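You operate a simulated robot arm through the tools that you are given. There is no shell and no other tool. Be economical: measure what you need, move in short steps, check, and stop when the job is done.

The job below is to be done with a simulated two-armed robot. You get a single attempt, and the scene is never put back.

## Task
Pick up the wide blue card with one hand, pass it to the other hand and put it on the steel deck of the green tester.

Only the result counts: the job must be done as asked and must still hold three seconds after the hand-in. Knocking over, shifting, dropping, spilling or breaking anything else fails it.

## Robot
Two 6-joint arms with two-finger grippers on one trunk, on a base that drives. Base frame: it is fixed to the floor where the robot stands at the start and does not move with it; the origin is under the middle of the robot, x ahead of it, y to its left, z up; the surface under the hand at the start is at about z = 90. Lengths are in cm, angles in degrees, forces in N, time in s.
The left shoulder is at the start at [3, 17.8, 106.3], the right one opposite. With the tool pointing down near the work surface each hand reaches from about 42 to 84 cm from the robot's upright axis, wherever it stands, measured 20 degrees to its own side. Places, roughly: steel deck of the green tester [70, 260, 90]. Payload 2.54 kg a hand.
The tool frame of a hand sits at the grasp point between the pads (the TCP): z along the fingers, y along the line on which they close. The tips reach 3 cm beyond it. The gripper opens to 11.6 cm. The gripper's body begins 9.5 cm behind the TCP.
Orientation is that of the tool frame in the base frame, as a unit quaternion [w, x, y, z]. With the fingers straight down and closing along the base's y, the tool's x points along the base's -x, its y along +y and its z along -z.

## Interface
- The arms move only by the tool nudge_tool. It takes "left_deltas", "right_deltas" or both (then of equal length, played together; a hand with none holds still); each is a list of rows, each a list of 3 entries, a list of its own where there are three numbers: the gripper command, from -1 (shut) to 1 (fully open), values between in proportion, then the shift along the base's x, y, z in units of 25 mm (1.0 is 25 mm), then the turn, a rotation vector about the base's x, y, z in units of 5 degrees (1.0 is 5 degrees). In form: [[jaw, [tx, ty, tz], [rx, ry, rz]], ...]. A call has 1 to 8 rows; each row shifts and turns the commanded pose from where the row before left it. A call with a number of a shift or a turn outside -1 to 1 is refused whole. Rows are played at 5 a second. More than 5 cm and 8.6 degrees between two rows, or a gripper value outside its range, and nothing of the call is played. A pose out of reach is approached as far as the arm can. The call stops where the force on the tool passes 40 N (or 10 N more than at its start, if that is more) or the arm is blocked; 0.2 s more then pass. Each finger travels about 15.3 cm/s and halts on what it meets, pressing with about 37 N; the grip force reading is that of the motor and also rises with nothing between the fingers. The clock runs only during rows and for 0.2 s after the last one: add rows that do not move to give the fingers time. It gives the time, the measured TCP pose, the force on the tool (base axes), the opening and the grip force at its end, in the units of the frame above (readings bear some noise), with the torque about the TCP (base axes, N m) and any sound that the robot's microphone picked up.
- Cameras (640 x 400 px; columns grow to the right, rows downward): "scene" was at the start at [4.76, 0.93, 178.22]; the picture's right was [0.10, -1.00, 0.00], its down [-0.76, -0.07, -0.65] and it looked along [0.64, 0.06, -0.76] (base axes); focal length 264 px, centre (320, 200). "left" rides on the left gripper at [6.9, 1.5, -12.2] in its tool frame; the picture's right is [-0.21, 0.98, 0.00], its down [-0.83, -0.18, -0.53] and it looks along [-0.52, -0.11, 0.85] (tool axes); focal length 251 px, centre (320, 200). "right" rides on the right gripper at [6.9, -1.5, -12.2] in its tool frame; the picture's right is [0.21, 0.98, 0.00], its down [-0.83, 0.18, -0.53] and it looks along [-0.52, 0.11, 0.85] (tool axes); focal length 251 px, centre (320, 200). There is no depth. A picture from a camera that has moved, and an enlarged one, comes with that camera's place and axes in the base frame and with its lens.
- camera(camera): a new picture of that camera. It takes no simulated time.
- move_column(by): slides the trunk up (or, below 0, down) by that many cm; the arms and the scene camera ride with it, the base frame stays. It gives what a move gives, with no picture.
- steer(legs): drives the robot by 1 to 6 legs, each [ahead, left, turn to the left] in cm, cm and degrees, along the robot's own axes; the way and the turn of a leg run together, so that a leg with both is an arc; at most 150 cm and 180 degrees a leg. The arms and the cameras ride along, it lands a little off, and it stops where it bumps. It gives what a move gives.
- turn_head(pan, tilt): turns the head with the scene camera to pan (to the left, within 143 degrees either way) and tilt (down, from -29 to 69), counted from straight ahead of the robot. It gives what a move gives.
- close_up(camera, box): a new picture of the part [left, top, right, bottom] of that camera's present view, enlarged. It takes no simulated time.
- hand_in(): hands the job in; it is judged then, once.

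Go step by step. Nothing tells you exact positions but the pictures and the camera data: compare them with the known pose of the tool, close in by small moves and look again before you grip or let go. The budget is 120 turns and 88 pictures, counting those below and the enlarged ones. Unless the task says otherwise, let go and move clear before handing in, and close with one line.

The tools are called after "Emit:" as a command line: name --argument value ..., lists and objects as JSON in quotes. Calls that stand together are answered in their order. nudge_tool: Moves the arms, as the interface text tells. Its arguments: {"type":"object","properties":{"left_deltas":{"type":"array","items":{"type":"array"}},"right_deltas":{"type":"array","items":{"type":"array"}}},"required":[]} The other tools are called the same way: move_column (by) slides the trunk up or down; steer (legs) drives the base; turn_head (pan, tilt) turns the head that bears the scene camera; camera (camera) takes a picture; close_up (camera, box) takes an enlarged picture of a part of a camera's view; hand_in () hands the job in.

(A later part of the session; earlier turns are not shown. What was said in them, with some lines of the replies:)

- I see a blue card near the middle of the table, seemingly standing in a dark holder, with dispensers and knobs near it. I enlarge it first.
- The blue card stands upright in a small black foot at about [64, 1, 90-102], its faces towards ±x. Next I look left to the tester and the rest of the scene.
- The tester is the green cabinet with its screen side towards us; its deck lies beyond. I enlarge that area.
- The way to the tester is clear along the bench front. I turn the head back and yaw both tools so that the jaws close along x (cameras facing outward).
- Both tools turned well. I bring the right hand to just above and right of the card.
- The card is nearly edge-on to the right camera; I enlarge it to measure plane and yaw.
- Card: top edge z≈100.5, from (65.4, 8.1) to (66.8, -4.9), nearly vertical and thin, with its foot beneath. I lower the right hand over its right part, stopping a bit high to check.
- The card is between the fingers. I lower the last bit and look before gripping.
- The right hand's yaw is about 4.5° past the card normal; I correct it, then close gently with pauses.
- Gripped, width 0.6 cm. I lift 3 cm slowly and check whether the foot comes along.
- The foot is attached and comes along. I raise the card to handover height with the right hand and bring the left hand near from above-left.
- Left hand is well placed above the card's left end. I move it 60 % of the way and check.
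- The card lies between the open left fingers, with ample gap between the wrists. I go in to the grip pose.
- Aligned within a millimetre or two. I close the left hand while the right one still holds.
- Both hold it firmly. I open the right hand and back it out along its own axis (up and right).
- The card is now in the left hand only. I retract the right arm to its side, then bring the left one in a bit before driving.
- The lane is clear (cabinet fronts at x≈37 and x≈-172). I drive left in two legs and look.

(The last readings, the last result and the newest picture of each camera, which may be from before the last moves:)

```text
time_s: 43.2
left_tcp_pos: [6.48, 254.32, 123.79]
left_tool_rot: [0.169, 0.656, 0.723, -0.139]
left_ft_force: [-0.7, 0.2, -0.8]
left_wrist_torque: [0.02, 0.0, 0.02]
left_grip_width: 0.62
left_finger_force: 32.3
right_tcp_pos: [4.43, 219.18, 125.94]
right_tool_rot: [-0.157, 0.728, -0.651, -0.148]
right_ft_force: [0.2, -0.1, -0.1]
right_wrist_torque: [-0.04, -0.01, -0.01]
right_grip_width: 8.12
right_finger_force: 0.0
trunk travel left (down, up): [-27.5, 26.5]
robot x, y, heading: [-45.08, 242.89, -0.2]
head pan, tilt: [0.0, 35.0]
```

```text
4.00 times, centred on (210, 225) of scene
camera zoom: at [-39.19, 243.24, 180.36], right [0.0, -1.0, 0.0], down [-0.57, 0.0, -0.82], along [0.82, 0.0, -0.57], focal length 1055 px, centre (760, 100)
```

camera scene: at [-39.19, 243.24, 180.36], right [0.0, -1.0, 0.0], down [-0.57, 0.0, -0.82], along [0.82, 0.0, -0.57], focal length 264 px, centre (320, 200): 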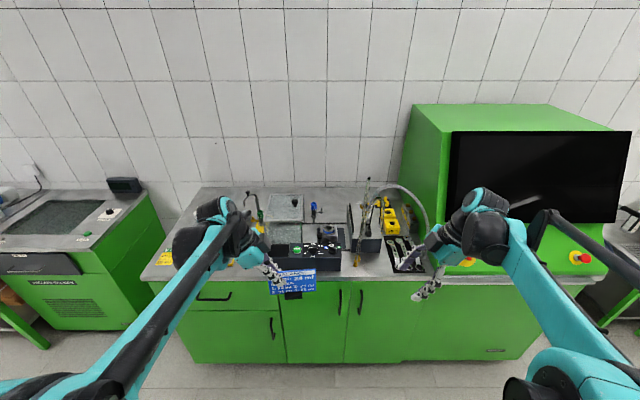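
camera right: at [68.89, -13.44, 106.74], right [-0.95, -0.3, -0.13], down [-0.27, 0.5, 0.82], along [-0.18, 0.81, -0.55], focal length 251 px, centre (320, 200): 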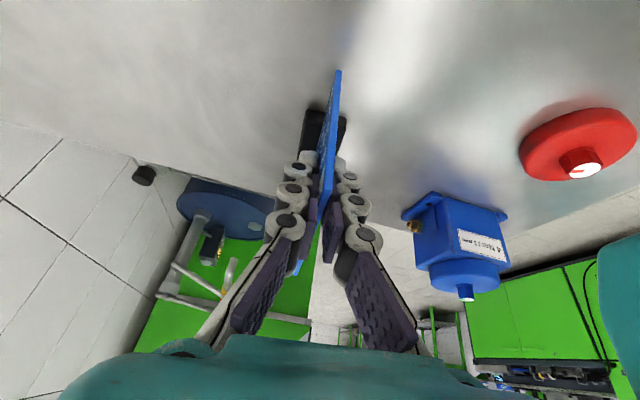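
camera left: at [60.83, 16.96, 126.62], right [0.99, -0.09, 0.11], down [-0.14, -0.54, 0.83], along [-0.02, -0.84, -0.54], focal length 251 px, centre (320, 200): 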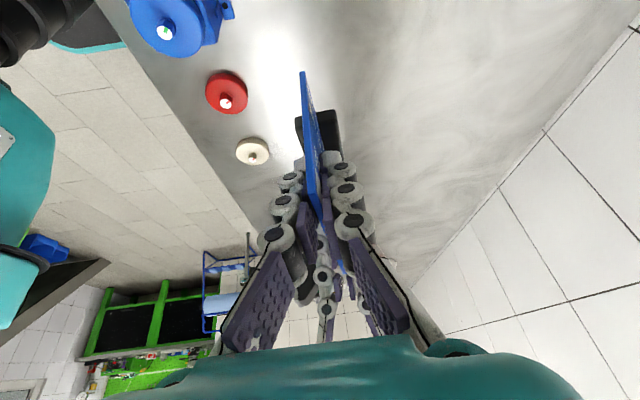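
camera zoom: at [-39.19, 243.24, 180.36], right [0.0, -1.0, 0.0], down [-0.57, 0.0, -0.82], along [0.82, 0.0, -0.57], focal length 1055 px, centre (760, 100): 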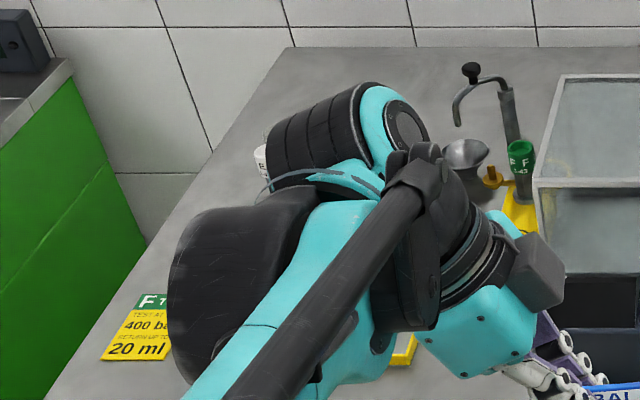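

The deck is the steel top of this cabinet, with console, glass chamber and tools on it. The left arm hides its left part, so I drive left 55 cm to see it.

Emit:
steer --legs '[[0, 55, 0]]'

Emit:
turn_head --pan -25 --tilt 38

Emit:
camera --camera "scene"

```text
time_s: 46.3
left_tcp_pos: [6.7, 308.73, 123.56]
left_tool_rot: [0.169, 0.657, 0.721, -0.14]
left_ft_force: [-0.6, 0.3, -0.9]
left_wrist_torque: [0.0, 0.0, 0.03]
left_grip_width: 0.57
left_finger_force: 31.8
right_tcp_pos: [4.45, 273.55, 125.86]
right_tool_rot: [-0.158, 0.727, -0.652, -0.148]
right_ft_force: [1.1, -0.8, 0.4]
right_wrist_torque: [-0.02, -0.02, -0.01]
right_grip_width: 8.12
right_finger_force: 0.0
trunk travel left (down, up): [-27.5, 26.5]
robot x, y, heading: [-44.74, 297.25, -0.4]
head pan, tilt: [0.0, 35.0]
```

```text
time_s: 47.2
left_tcp_pos: [6.68, 308.51, 123.62]
left_tool_rot: [0.168, 0.657, 0.722, -0.14]
left_ft_force: [-0.2, 0.1, -0.8]
left_wrist_torque: [0.03, -0.01, 0.0]
left_grip_width: 0.61
left_finger_force: 31.5
right_tcp_pos: [4.5, 273.58, 125.75]
right_tool_rot: [-0.158, 0.727, -0.651, -0.149]
right_ft_force: [-0.4, 0.0, 0.1]
right_wrist_torque: [-0.04, -0.02, 0.01]
right_grip_width: 8.12
right_finger_force: 0.0
trunk travel left (down, up): [-27.5, 26.5]
robot x, y, heading: [-44.37, 297.56, -0.3]
head pan, tilt: [-25.0, 38.0]
```

```text
52 pictures are left
camera scene: at [-39.96, 294.07, 179.9], right [-0.43, -0.9, 0.0], down [-0.56, 0.26, -0.79], along [0.71, -0.34, -0.62], focal length 264 px, centre (320, 200)
```

scene: 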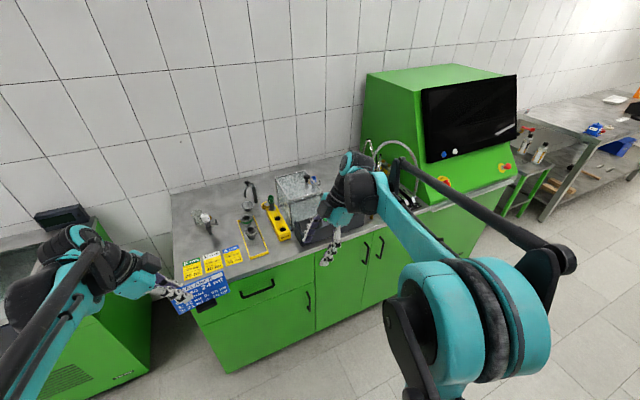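

Emit:
close_up --camera "scene" --box '[160, 160, 320, 290]'

```text
3.08 times, centred on (240, 225) of scene
camera zoom: at [-39.96, 294.07, 179.9], right [-0.43, -0.9, 0.0], down [-0.56, 0.26, -0.79], along [0.71, -0.34, -0.62], focal length 811 px, centre (566, 123)
```

zoom: 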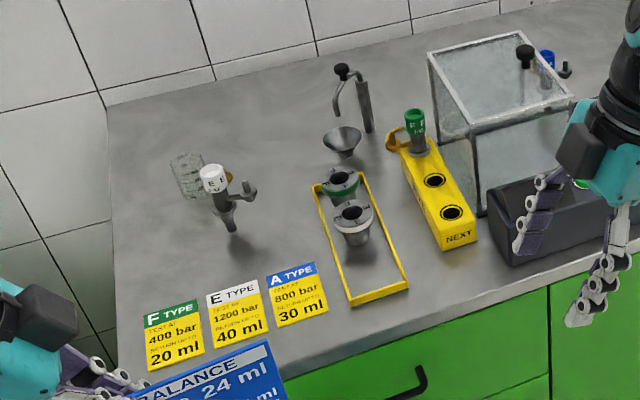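

I find free deck just behind the flat F/E cards at about [55, 311] (injector upright near [61, 302], deck's left edge y≈320). I raise the right hand for clearance and drive ahead 38 cm.

Emit:
nudge_tool --right_deltas '[[0.4, [-0.4, -0.4, 0.8], [0, 0, 0]], [0.4, [-0.4, -0.4, 0.8], [0, 0, 0]], [0.4, [-0.4, -0.4, 0.8], [0, 0, 0]], [0.4, [-0.4, -0.4, 0.8], [0, 0, 0]]]' --left_deltas '[[-1, [0, 0.3, 0.3], [0, 0, 0]], [-1, [0, 0.3, 0.3], [0, 0, 0]], [-1, [0, 0.3, 0.3], [0, 0, 0]], [-1, [0, 0.3, 0.3], [0, 0, 0]]]'

Emit:
steer --legs '[[0, 3, 0], [36, 0, 0.3]]'

Emit:
turn_head --pan 10 --tilt 52

Emit:
camera --camera "scene"

Emit:
camera --camera "left"

```text
time_s: 48.2
left_tcp_pos: [6.75, 311.71, 126.72]
left_tool_rot: [0.168, 0.657, 0.722, -0.139]
left_ft_force: [-0.1, -0.7, -0.7]
left_wrist_torque: [0.03, -0.01, 0.04]
left_grip_width: 0.61
left_finger_force: 32.8
right_tcp_pos: [0.64, 269.69, 133.98]
right_tool_rot: [-0.158, 0.727, -0.652, -0.147]
right_ft_force: [-0.4, 0.2, 0.3]
right_wrist_torque: [0.0, 0.0, 0.03]
right_grip_width: 8.14
right_finger_force: 0.0
trunk travel left (down, up): [-27.5, 26.5]
robot x, y, heading: [-45.0, 297.64, -0.4]
head pan, tilt: [-25.0, 38.0]
```

```text
time_s: 51.0
left_tcp_pos: [42.59, 314.76, 126.68]
left_tool_rot: [0.168, 0.655, 0.724, -0.138]
left_ft_force: [0.5, -1.1, -1.3]
left_wrist_torque: [0.02, 0.04, -0.02]
left_grip_width: 0.6
left_finger_force: 32.4
right_tcp_pos: [36.73, 272.76, 133.78]
right_tool_rot: [-0.158, 0.728, -0.651, -0.148]
right_ft_force: [0.5, 0.2, 0.1]
right_wrist_torque: [0.02, 0.05, 0.0]
right_grip_width: 8.12
right_finger_force: 0.0
trunk travel left (down, up): [-27.5, 26.5]
robot x, y, heading: [-8.88, 300.37, -0.1]
head pan, tilt: [-25.0, 38.0]
```

```text
time_s: 52.0
left_tcp_pos: [42.61, 314.9, 126.7]
left_tool_rot: [0.169, 0.655, 0.724, -0.138]
left_ft_force: [1.6, -0.7, -0.4]
left_wrist_torque: [0.01, -0.01, -0.02]
left_grip_width: 0.58
left_finger_force: 32.4
right_tcp_pos: [36.57, 272.71, 133.91]
right_tool_rot: [-0.157, 0.728, -0.65, -0.149]
right_ft_force: [0.3, -0.2, -0.8]
right_wrist_torque: [0.02, 0.02, -0.01]
right_grip_width: 8.12
right_finger_force: 0.0
trunk travel left (down, up): [-27.5, 26.5]
robot x, y, heading: [-8.86, 300.3, -0.1]
head pan, tilt: [10.0, 52.0]
```

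```text
50 pictures are left
camera scene: at [-4.45, 301.94, 177.92], right [0.17, -0.99, 0.0], down [-0.78, -0.14, -0.62], along [0.61, 0.11, -0.79], focal length 264 px, centre (320, 200)
```

scene: 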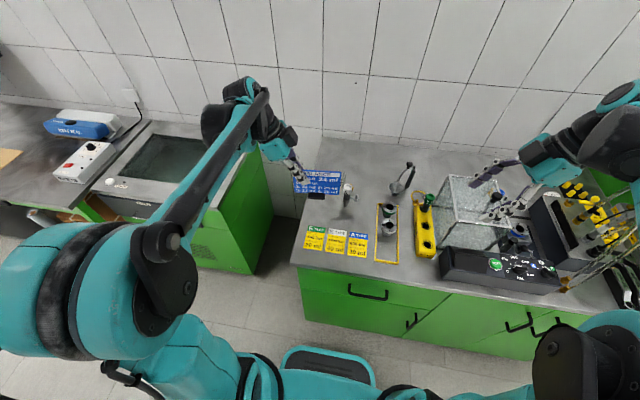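

```text
49 pictures are left
camera left: at [42.68, 326.39, 134.71], right [0.99, -0.09, 0.11], down [-0.14, -0.54, 0.83], along [-0.02, -0.84, -0.54], focal length 251 px, centre (320, 200)
```

left: 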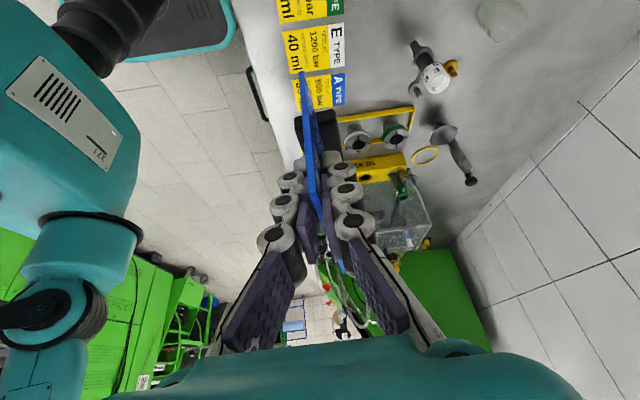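

Emit:
close_up --camera "scene" --box '[270, 140, 430, 280]'

Emit:
close_up --camera "left" --box '[260, 0, 580, 200]'

```text
2.86 times, centred on (350, 210) of scene
camera zoom: at [-4.45, 301.94, 177.92], right [0.17, -0.99, 0.0], down [-0.78, -0.14, -0.62], along [0.61, 0.11, -0.79], focal length 754 px, centre (234, 171)
```

zoom: 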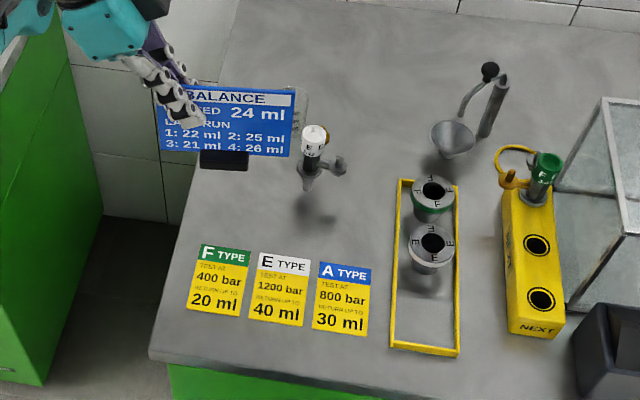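

```text
2.00 times, centred on (420, 100) of left
camera zoom: at [42.68, 326.39, 134.71], right [0.99, -0.09, 0.11], down [-0.14, -0.54, 0.83], along [-0.02, -0.84, -0.54], focal length 503 px, centre (120, 400)
```

zoom: 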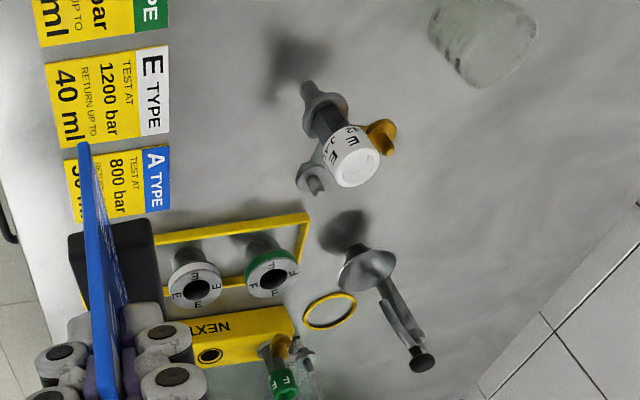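

Injector tip stands at (61.5, 303), cards end at x≈50, deck edge y≈319. I aim the card centre at (54.5, 311): shift ahead 11.5 cm, then descend.

Emit:
nudge_tool --left_deltas '[[-1, [0.77, 0, 0], [0, 0, 0]], [-1, [0.77, 0, 0], [0, 0, 0]], [-1, [0.77, 0, 0], [0, 0, 0]], [-1, [0.77, 0, -0.4], [0, 0, 0]], [-1, [0.77, 0, -0.8], [0, 0, 0]], [-1, [0.77, 0, -0.9], [0, 0, 0]], [-1, [0, 0, -0.9], [0, 0, 0]], [-1, [0, 0, -0.9], [0, 0, 0]]]'

Emit:
close_up --camera "scene" --box '[250, 140, 410, 260]'

Emit:
camera --camera "left"

```text
time_s: 53.8
left_tcp_pos: [54.2, 314.86, 116.91]
left_tool_rot: [0.168, 0.655, 0.724, -0.139]
left_ft_force: [1.0, -0.3, -0.6]
left_wrist_torque: [-0.02, 0.04, -0.04]
left_grip_width: 0.59
left_finger_force: 31.7
right_tcp_pos: [36.6, 272.77, 133.83]
right_tool_rot: [-0.158, 0.727, -0.651, -0.148]
right_ft_force: [-0.1, -0.2, -0.3]
right_wrist_torque: [0.01, 0.06, 0.01]
right_grip_width: 8.1
right_finger_force: 0.1
trunk travel left (down, up): [-27.5, 26.5]
robot x, y, heading: [-8.93, 300.11, -0.2]
head pan, tilt: [10.0, 52.0]
```

```text
3.33 times, centred on (330, 200) of scene
camera zoom: at [-4.35, 301.96, 177.92], right [0.17, -0.98, 0.0], down [-0.78, -0.14, -0.61], along [0.61, 0.11, -0.79], focal length 879 px, centre (287, 200)
```

zoom: 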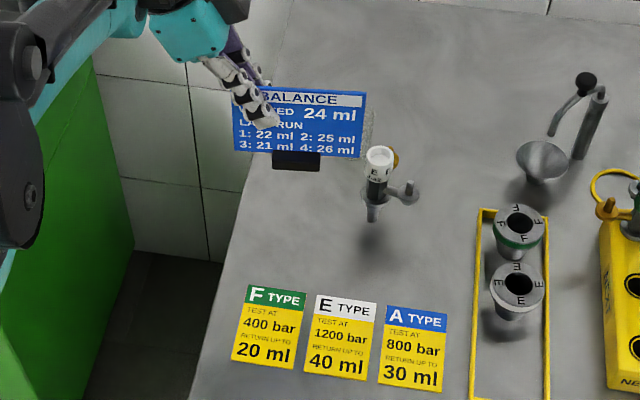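

```text
45 pictures are left
camera left: at [54.26, 326.44, 124.83], right [0.99, -0.09, 0.11], down [-0.14, -0.54, 0.83], along [-0.02, -0.84, -0.54], focal length 251 px, centre (320, 200)
```

left: 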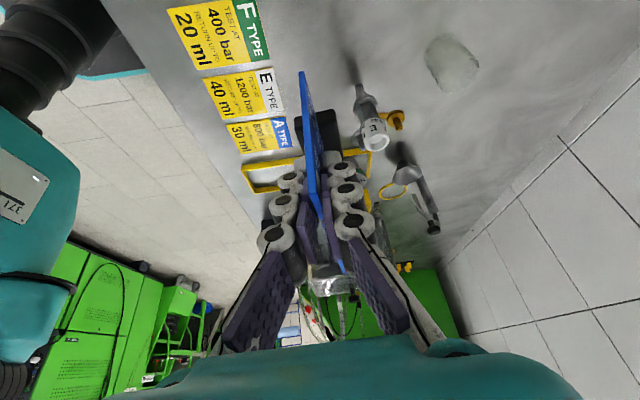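

On track. I descend to about 4 cm above the deck and check the gap to the injector and cards.

Emit:
nudge_tool --left_deltas '[[-1, [0, 0, -0.94], [0, 0, 0]], [-1, [0, 0, -0.94], [0, 0, 0]], [-1, [0, 0, -0.94], [0, 0, 0]], [-1, [0, 0, -0.94], [0, 0, 0]], [-1, [0, 0, -0.94], [0, 0, 0]], [-1, [0, 0, -0.94], [0, 0, 0]]]'

Emit:
close_up --camera "scene" --box '[250, 140, 410, 260]'

Emit:
close_up --camera "left" --box '[200, 0, 440, 150]'

```text
time_s: 55.2
left_tcp_pos: [54.1, 314.91, 102.74]
left_tool_rot: [0.168, 0.655, 0.723, -0.14]
left_ft_force: [-0.3, 0.3, -0.1]
left_wrist_torque: [-0.02, -0.02, -0.01]
left_grip_width: 0.59
left_finger_force: 32.0
right_tcp_pos: [36.7, 272.73, 133.8]
right_tool_rot: [-0.157, 0.728, -0.651, -0.148]
right_ft_force: [0.3, 0.1, 0.4]
right_wrist_torque: [0.0, 0.01, 0.03]
right_grip_width: 8.14
right_finger_force: 0.0
trunk travel left (down, up): [-27.5, 26.5]
robot x, y, heading: [-8.61, 300.56, -0.1]
head pan, tilt: [10.0, 52.0]
```

```text
3.33 times, centred on (330, 200) of scene
camera zoom: at [-4.37, 301.97, 177.92], right [0.17, -0.98, 0.0], down [-0.78, -0.14, -0.61], along [0.61, 0.11, -0.79], focal length 879 px, centre (287, 200)
```

zoom: 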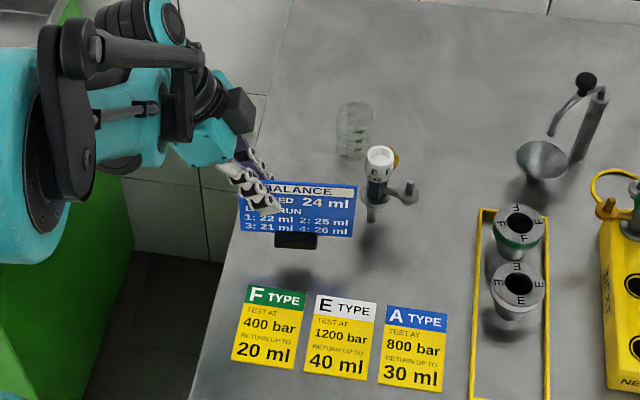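

```text
2.67 times, centred on (320, 75) of left
camera zoom: at [54.23, 326.37, 110.76], right [0.99, -0.09, 0.11], down [-0.14, -0.54, 0.83], along [-0.02, -0.84, -0.54], focal length 670 px, centre (320, 533)
```

zoom: 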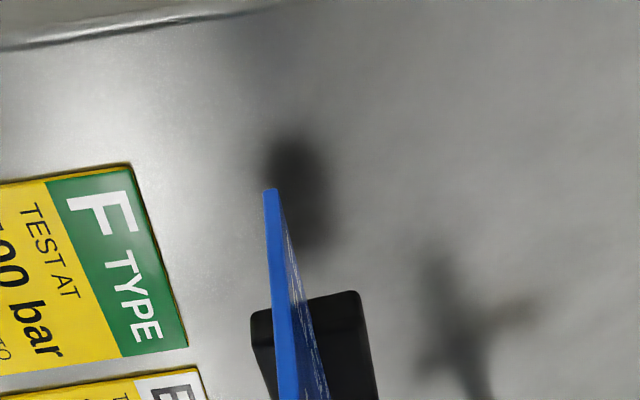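

Margins to cards and injector are fine. I lower gently to near contact.

Emit:
nudge_tool --left_deltas '[[-1, [0, 0, -0.5], [0, 0, 0]], [-1, [0, 0, -0.5], [0, 0, 0]], [-1, [0, 0, -0.3], [0, 0, 0]], [-1, [0, 0, -0.15], [0, 0, 0]], [-1, [0, 0, 0], [0, 0, 0]]]'

Emit:
close_up --camera "scene" --box '[290, 180, 370, 240]'

Emit:
close_up --camera "left" --box '[200, 0, 440, 150]'

```text
time_s: 56.4
left_tcp_pos: [54.15, 314.84, 99.27]
left_tool_rot: [0.169, 0.655, 0.724, -0.139]
left_ft_force: [-0.1, 0.0, -0.8]
left_wrist_torque: [0.02, -0.05, -0.02]
left_grip_width: 0.61
left_finger_force: 32.3
right_tcp_pos: [36.63, 272.72, 133.79]
right_tool_rot: [-0.158, 0.728, -0.65, -0.148]
right_ft_force: [-0.5, 0.3, 0.1]
right_wrist_torque: [0.0, -0.01, -0.03]
right_grip_width: 8.15
right_finger_force: 0.1
trunk travel left (down, up): [-27.5, 26.5]
robot x, y, heading: [-9.05, 300.67, -0.1]
head pan, tilt: [10.0, 52.0]
```

```text
6.67 times, centred on (330, 210) of scene
camera zoom: at [-4.49, 301.94, 177.92], right [0.17, -0.98, 0.0], down [-0.78, -0.14, -0.62], along [0.61, 0.11, -0.79], focal length 1758 px, centre (253, 133)
```

zoom: 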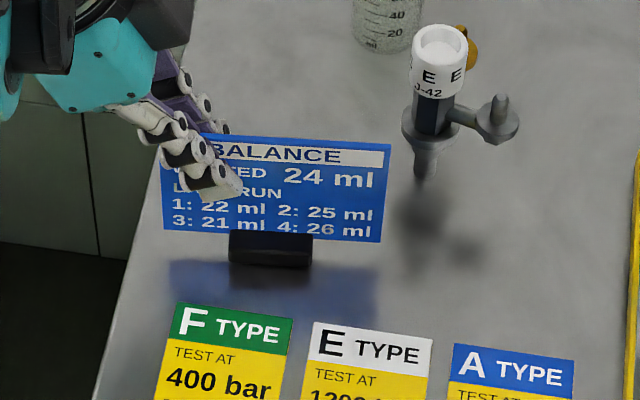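

```text
2.67 times, centred on (320, 75) of left
camera zoom: at [54.18, 326.37, 107.23], right [0.99, -0.09, 0.11], down [-0.14, -0.54, 0.83], along [-0.02, -0.84, -0.54], focal length 670 px, centre (320, 533)
```

zoom: 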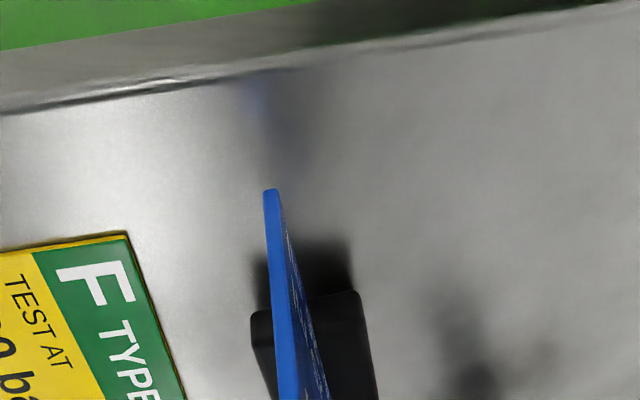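

About 0.7 cm to go. I continue in 2 mm steps watching the force.

Emit:
nudge_tool --left_deltas '[[-1, [0, 0, -0.1], [0, 0, 0]], [-1, [0, 0, -0.08], [0, 0, 0]], [-1, [0, 0, -0.06], [0, 0, 0]], [-1, [0, 0, 0], [0, 0, 0]]]'

Emit:
close_up --camera "scene" --box '[290, 180, 370, 240]'

```text
time_s: 57.4
left_tcp_pos: [53.92, 314.82, 98.77]
left_tool_rot: [0.169, 0.655, 0.724, -0.139]
left_ft_force: [0.7, 1.1, 2.6]
left_wrist_torque: [-0.06, 0.03, 0.01]
left_grip_width: 0.61
left_finger_force: 31.9
right_tcp_pos: [36.53, 272.85, 133.77]
right_tool_rot: [-0.157, 0.729, -0.65, -0.148]
right_ft_force: [0.5, 0.5, 0.6]
right_wrist_torque: [0.01, -0.01, 0.0]
right_grip_width: 8.12
right_finger_force: 0.1
trunk travel left (down, up): [-27.5, 26.5]
robot x, y, heading: [-9.11, 300.36, 0.1]
head pan, tilt: [10.0, 52.0]
```

```text
6.67 times, centred on (330, 210) of scene
camera zoom: at [-4.49, 301.95, 177.92], right [0.17, -0.98, 0.0], down [-0.78, -0.14, -0.62], along [0.61, 0.11, -0.79], focal length 1758 px, centre (253, 133)
```

zoom: 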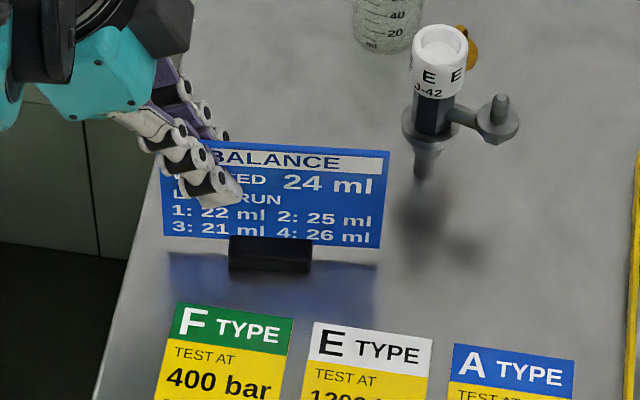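

A small upward force shows first touch. One more 1 mm step to confirm.

Emit:
nudge_tool --left_deltas '[[-1, [0, 0, -0.05], [0, 0, 0]], [-1, [0, 0, 0], [0, 0, 0]]]'

Emit:
close_up --camera "left" --box '[200, 0, 440, 150]'

```text
time_s: 58.0
left_tcp_pos: [54.04, 314.78, 98.68]
left_tool_rot: [0.17, 0.655, 0.723, -0.139]
left_ft_force: [2.2, 1.8, 11.7]
left_wrist_torque: [-0.6, -0.07, 0.14]
left_grip_width: 0.58
left_finger_force: 31.7
right_tcp_pos: [36.5, 272.69, 133.85]
right_tool_rot: [-0.159, 0.727, -0.651, -0.148]
right_ft_force: [-0.9, 0.2, 0.6]
right_wrist_torque: [0.01, 0.0, 0.02]
right_grip_width: 8.13
right_finger_force: 0.1
trunk travel left (down, up): [-27.5, 26.5]
robot x, y, heading: [-8.63, 300.67, 0.1]
head pan, tilt: [10.0, 52.0]
```

```text
2.67 times, centred on (320, 75) of left
camera zoom: at [54.13, 326.4, 106.58], right [0.99, -0.09, 0.11], down [-0.14, -0.54, 0.83], along [-0.02, -0.84, -0.54], focal length 670 px, centre (320, 533)
```

zoom: 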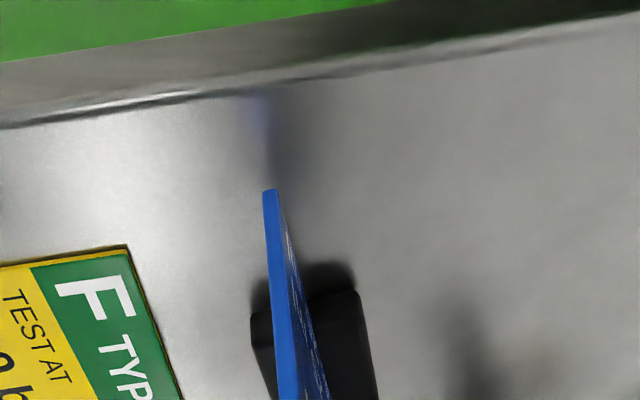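

Firmly seated (12 N). I ease off 1 mm and open slowly, without retreating yet.

Emit:
nudge_tool --left_deltas '[[-1, [0, 0, 0.04], [0, 0, 0]], [-0.9, [0, 0, 0], [0, 0, 0]], [-0.8, [0, 0, 0], [0, 0, 0]], [-0.65, [0, 0, 0], [0, 0, 0]], [-0.5, [0, 0, 0], [0, 0, 0]], [-0.5, [0, 0, 0], [0, 0, 0]]]'

Emit:
close_up --camera "scene" --box '[290, 180, 370, 240]'

Emit:
camera --camera "left"

```text
time_s: 59.4
left_tcp_pos: [54.05, 314.84, 98.62]
left_tool_rot: [0.168, 0.655, 0.724, -0.138]
left_ft_force: [-0.1, -0.4, 0.3]
left_wrist_torque: [0.02, 0.02, 0.01]
left_grip_width: 2.89
left_finger_force: 0.1
right_tcp_pos: [36.61, 272.86, 133.81]
right_tool_rot: [-0.158, 0.728, -0.65, -0.148]
right_ft_force: [0.4, -0.4, -0.1]
right_wrist_torque: [0.0, -0.03, -0.03]
right_grip_width: 8.11
right_finger_force: 0.0
trunk travel left (down, up): [-27.5, 26.5]
robot x, y, heading: [-8.7, 300.38, 0.0]
head pan, tilt: [10.0, 52.0]
```

```text
6.67 times, centred on (330, 210) of scene
camera zoom: at [-4.47, 301.94, 177.92], right [0.17, -0.98, 0.0], down [-0.78, -0.14, -0.62], along [0.61, 0.11, -0.79], focal length 1758 px, centre (253, 133)
```

zoom: 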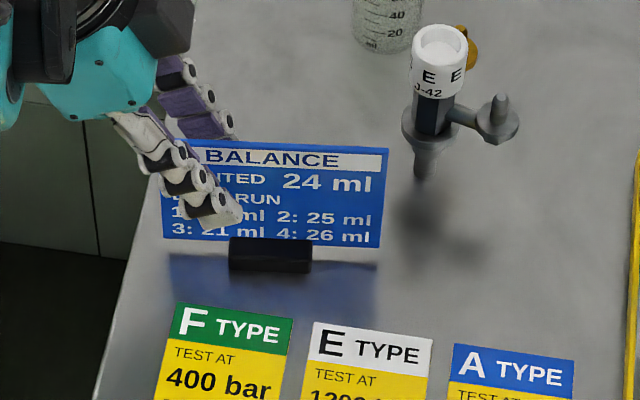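

```text
37 pictures are left
camera left: at [54.18, 326.37, 106.61], right [0.99, -0.09, 0.11], down [-0.14, -0.54, 0.83], along [-0.02, -0.84, -0.54], focal length 251 px, centre (320, 200)
```

left: 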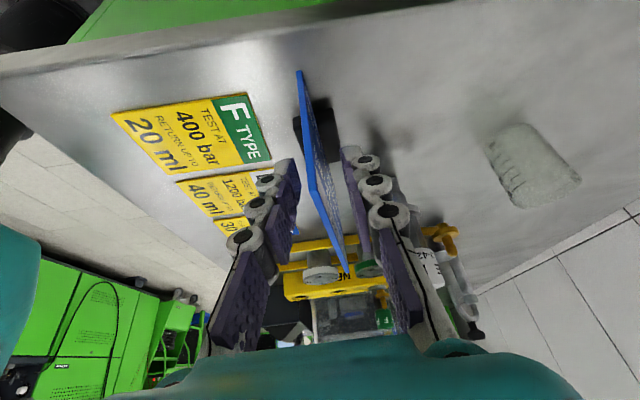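

The card stands freely on its foot and both fingers are clear. I open a little more and withdraw along the tool axis.

Emit:
nudge_tool --left_deltas '[[-0.4, [0, 0, 0], [0, 0, 0]], [-0.4, [-0.03, 0.25, 0.55], [0, 0, 0]], [-0.4, [-0.05, 0.4, 0.85], [0, 0, 0]], [-0.4, [-0.05, 0.4, 0.85], [0, 0, 0]], [-0.4, [-0.05, 0.4, 0.85], [0, 0, 0]], [-0.4, [0, 0.2, 0.9], [0, 0, 0]], [-0.4, [0, 0.2, 0.9], [0, 0, 0]], [-0.4, [-0.3, 0.2, 0.9], [0, 0, 0]]]'

Emit:
nudge_tool --left_deltas '[[-0.4, [-0.8, 0, 0.5], [0, 0, 0]], [-0.4, [-0.8, 0, 0.3], [0, 0, 0]], [-0.4, [-0.8, 0, 0], [0, 0, 0]], [-0.4, [0, 0, 0], [0, 0, 0]]]'

Emit:
close_up --camera "scene" --box '[250, 140, 410, 260]'

```text
time_s: 61.2
left_tcp_pos: [52.83, 319.96, 113.19]
left_tool_rot: [0.169, 0.655, 0.723, -0.138]
left_ft_force: [-0.3, 0.2, 0.6]
left_wrist_torque: [0.02, -0.01, 0.06]
left_grip_width: 3.5
left_finger_force: 0.1
right_tcp_pos: [36.38, 272.74, 133.87]
right_tool_rot: [-0.159, 0.728, -0.65, -0.148]
right_ft_force: [-0.3, -0.6, -0.2]
right_wrist_torque: [0.0, 0.0, 0.0]
right_grip_width: 8.11
right_finger_force: 0.1
trunk travel left (down, up): [-27.5, 26.5]
robot x, y, heading: [-8.81, 300.72, -0.1]
head pan, tilt: [10.0, 52.0]
```

```text
time_s: 62.2
left_tcp_pos: [47.0, 320.08, 115.04]
left_tool_rot: [0.169, 0.655, 0.723, -0.138]
left_ft_force: [-0.2, -0.6, -0.9]
left_wrist_torque: [0.0, 0.03, 0.0]
left_grip_width: 3.45
left_finger_force: 0.0
right_tcp_pos: [36.64, 272.75, 133.78]
right_tool_rot: [-0.157, 0.727, -0.651, -0.149]
right_ft_force: [-0.1, -0.6, -0.1]
right_wrist_torque: [0.0, 0.0, 0.02]
right_grip_width: 8.11
right_finger_force: 0.0
trunk travel left (down, up): [-27.5, 26.5]
robot x, y, heading: [-9.13, 300.74, -0.3]
head pan, tilt: [10.0, 52.0]
```

```text
3.33 times, centred on (330, 200) of scene
camera zoom: at [-4.42, 301.95, 177.92], right [0.17, -0.98, 0.0], down [-0.78, -0.14, -0.62], along [0.61, 0.11, -0.79], focal length 879 px, centre (287, 200)
```

zoom: 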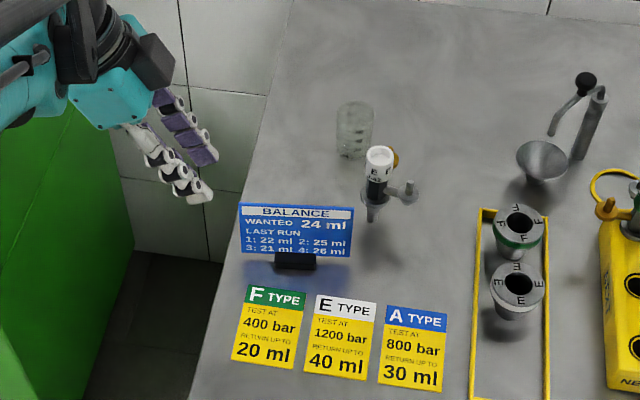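

The card stands free on the steel deck, nothing else has moved, and both hands are clear. I hand in.

Emit:
hand_in

```text
The job is handed in.
```

The wide blue card was picked up with the right hand, passed to the left, and now stands upright on its foot on the green tester's steel deck; the job is handed in.
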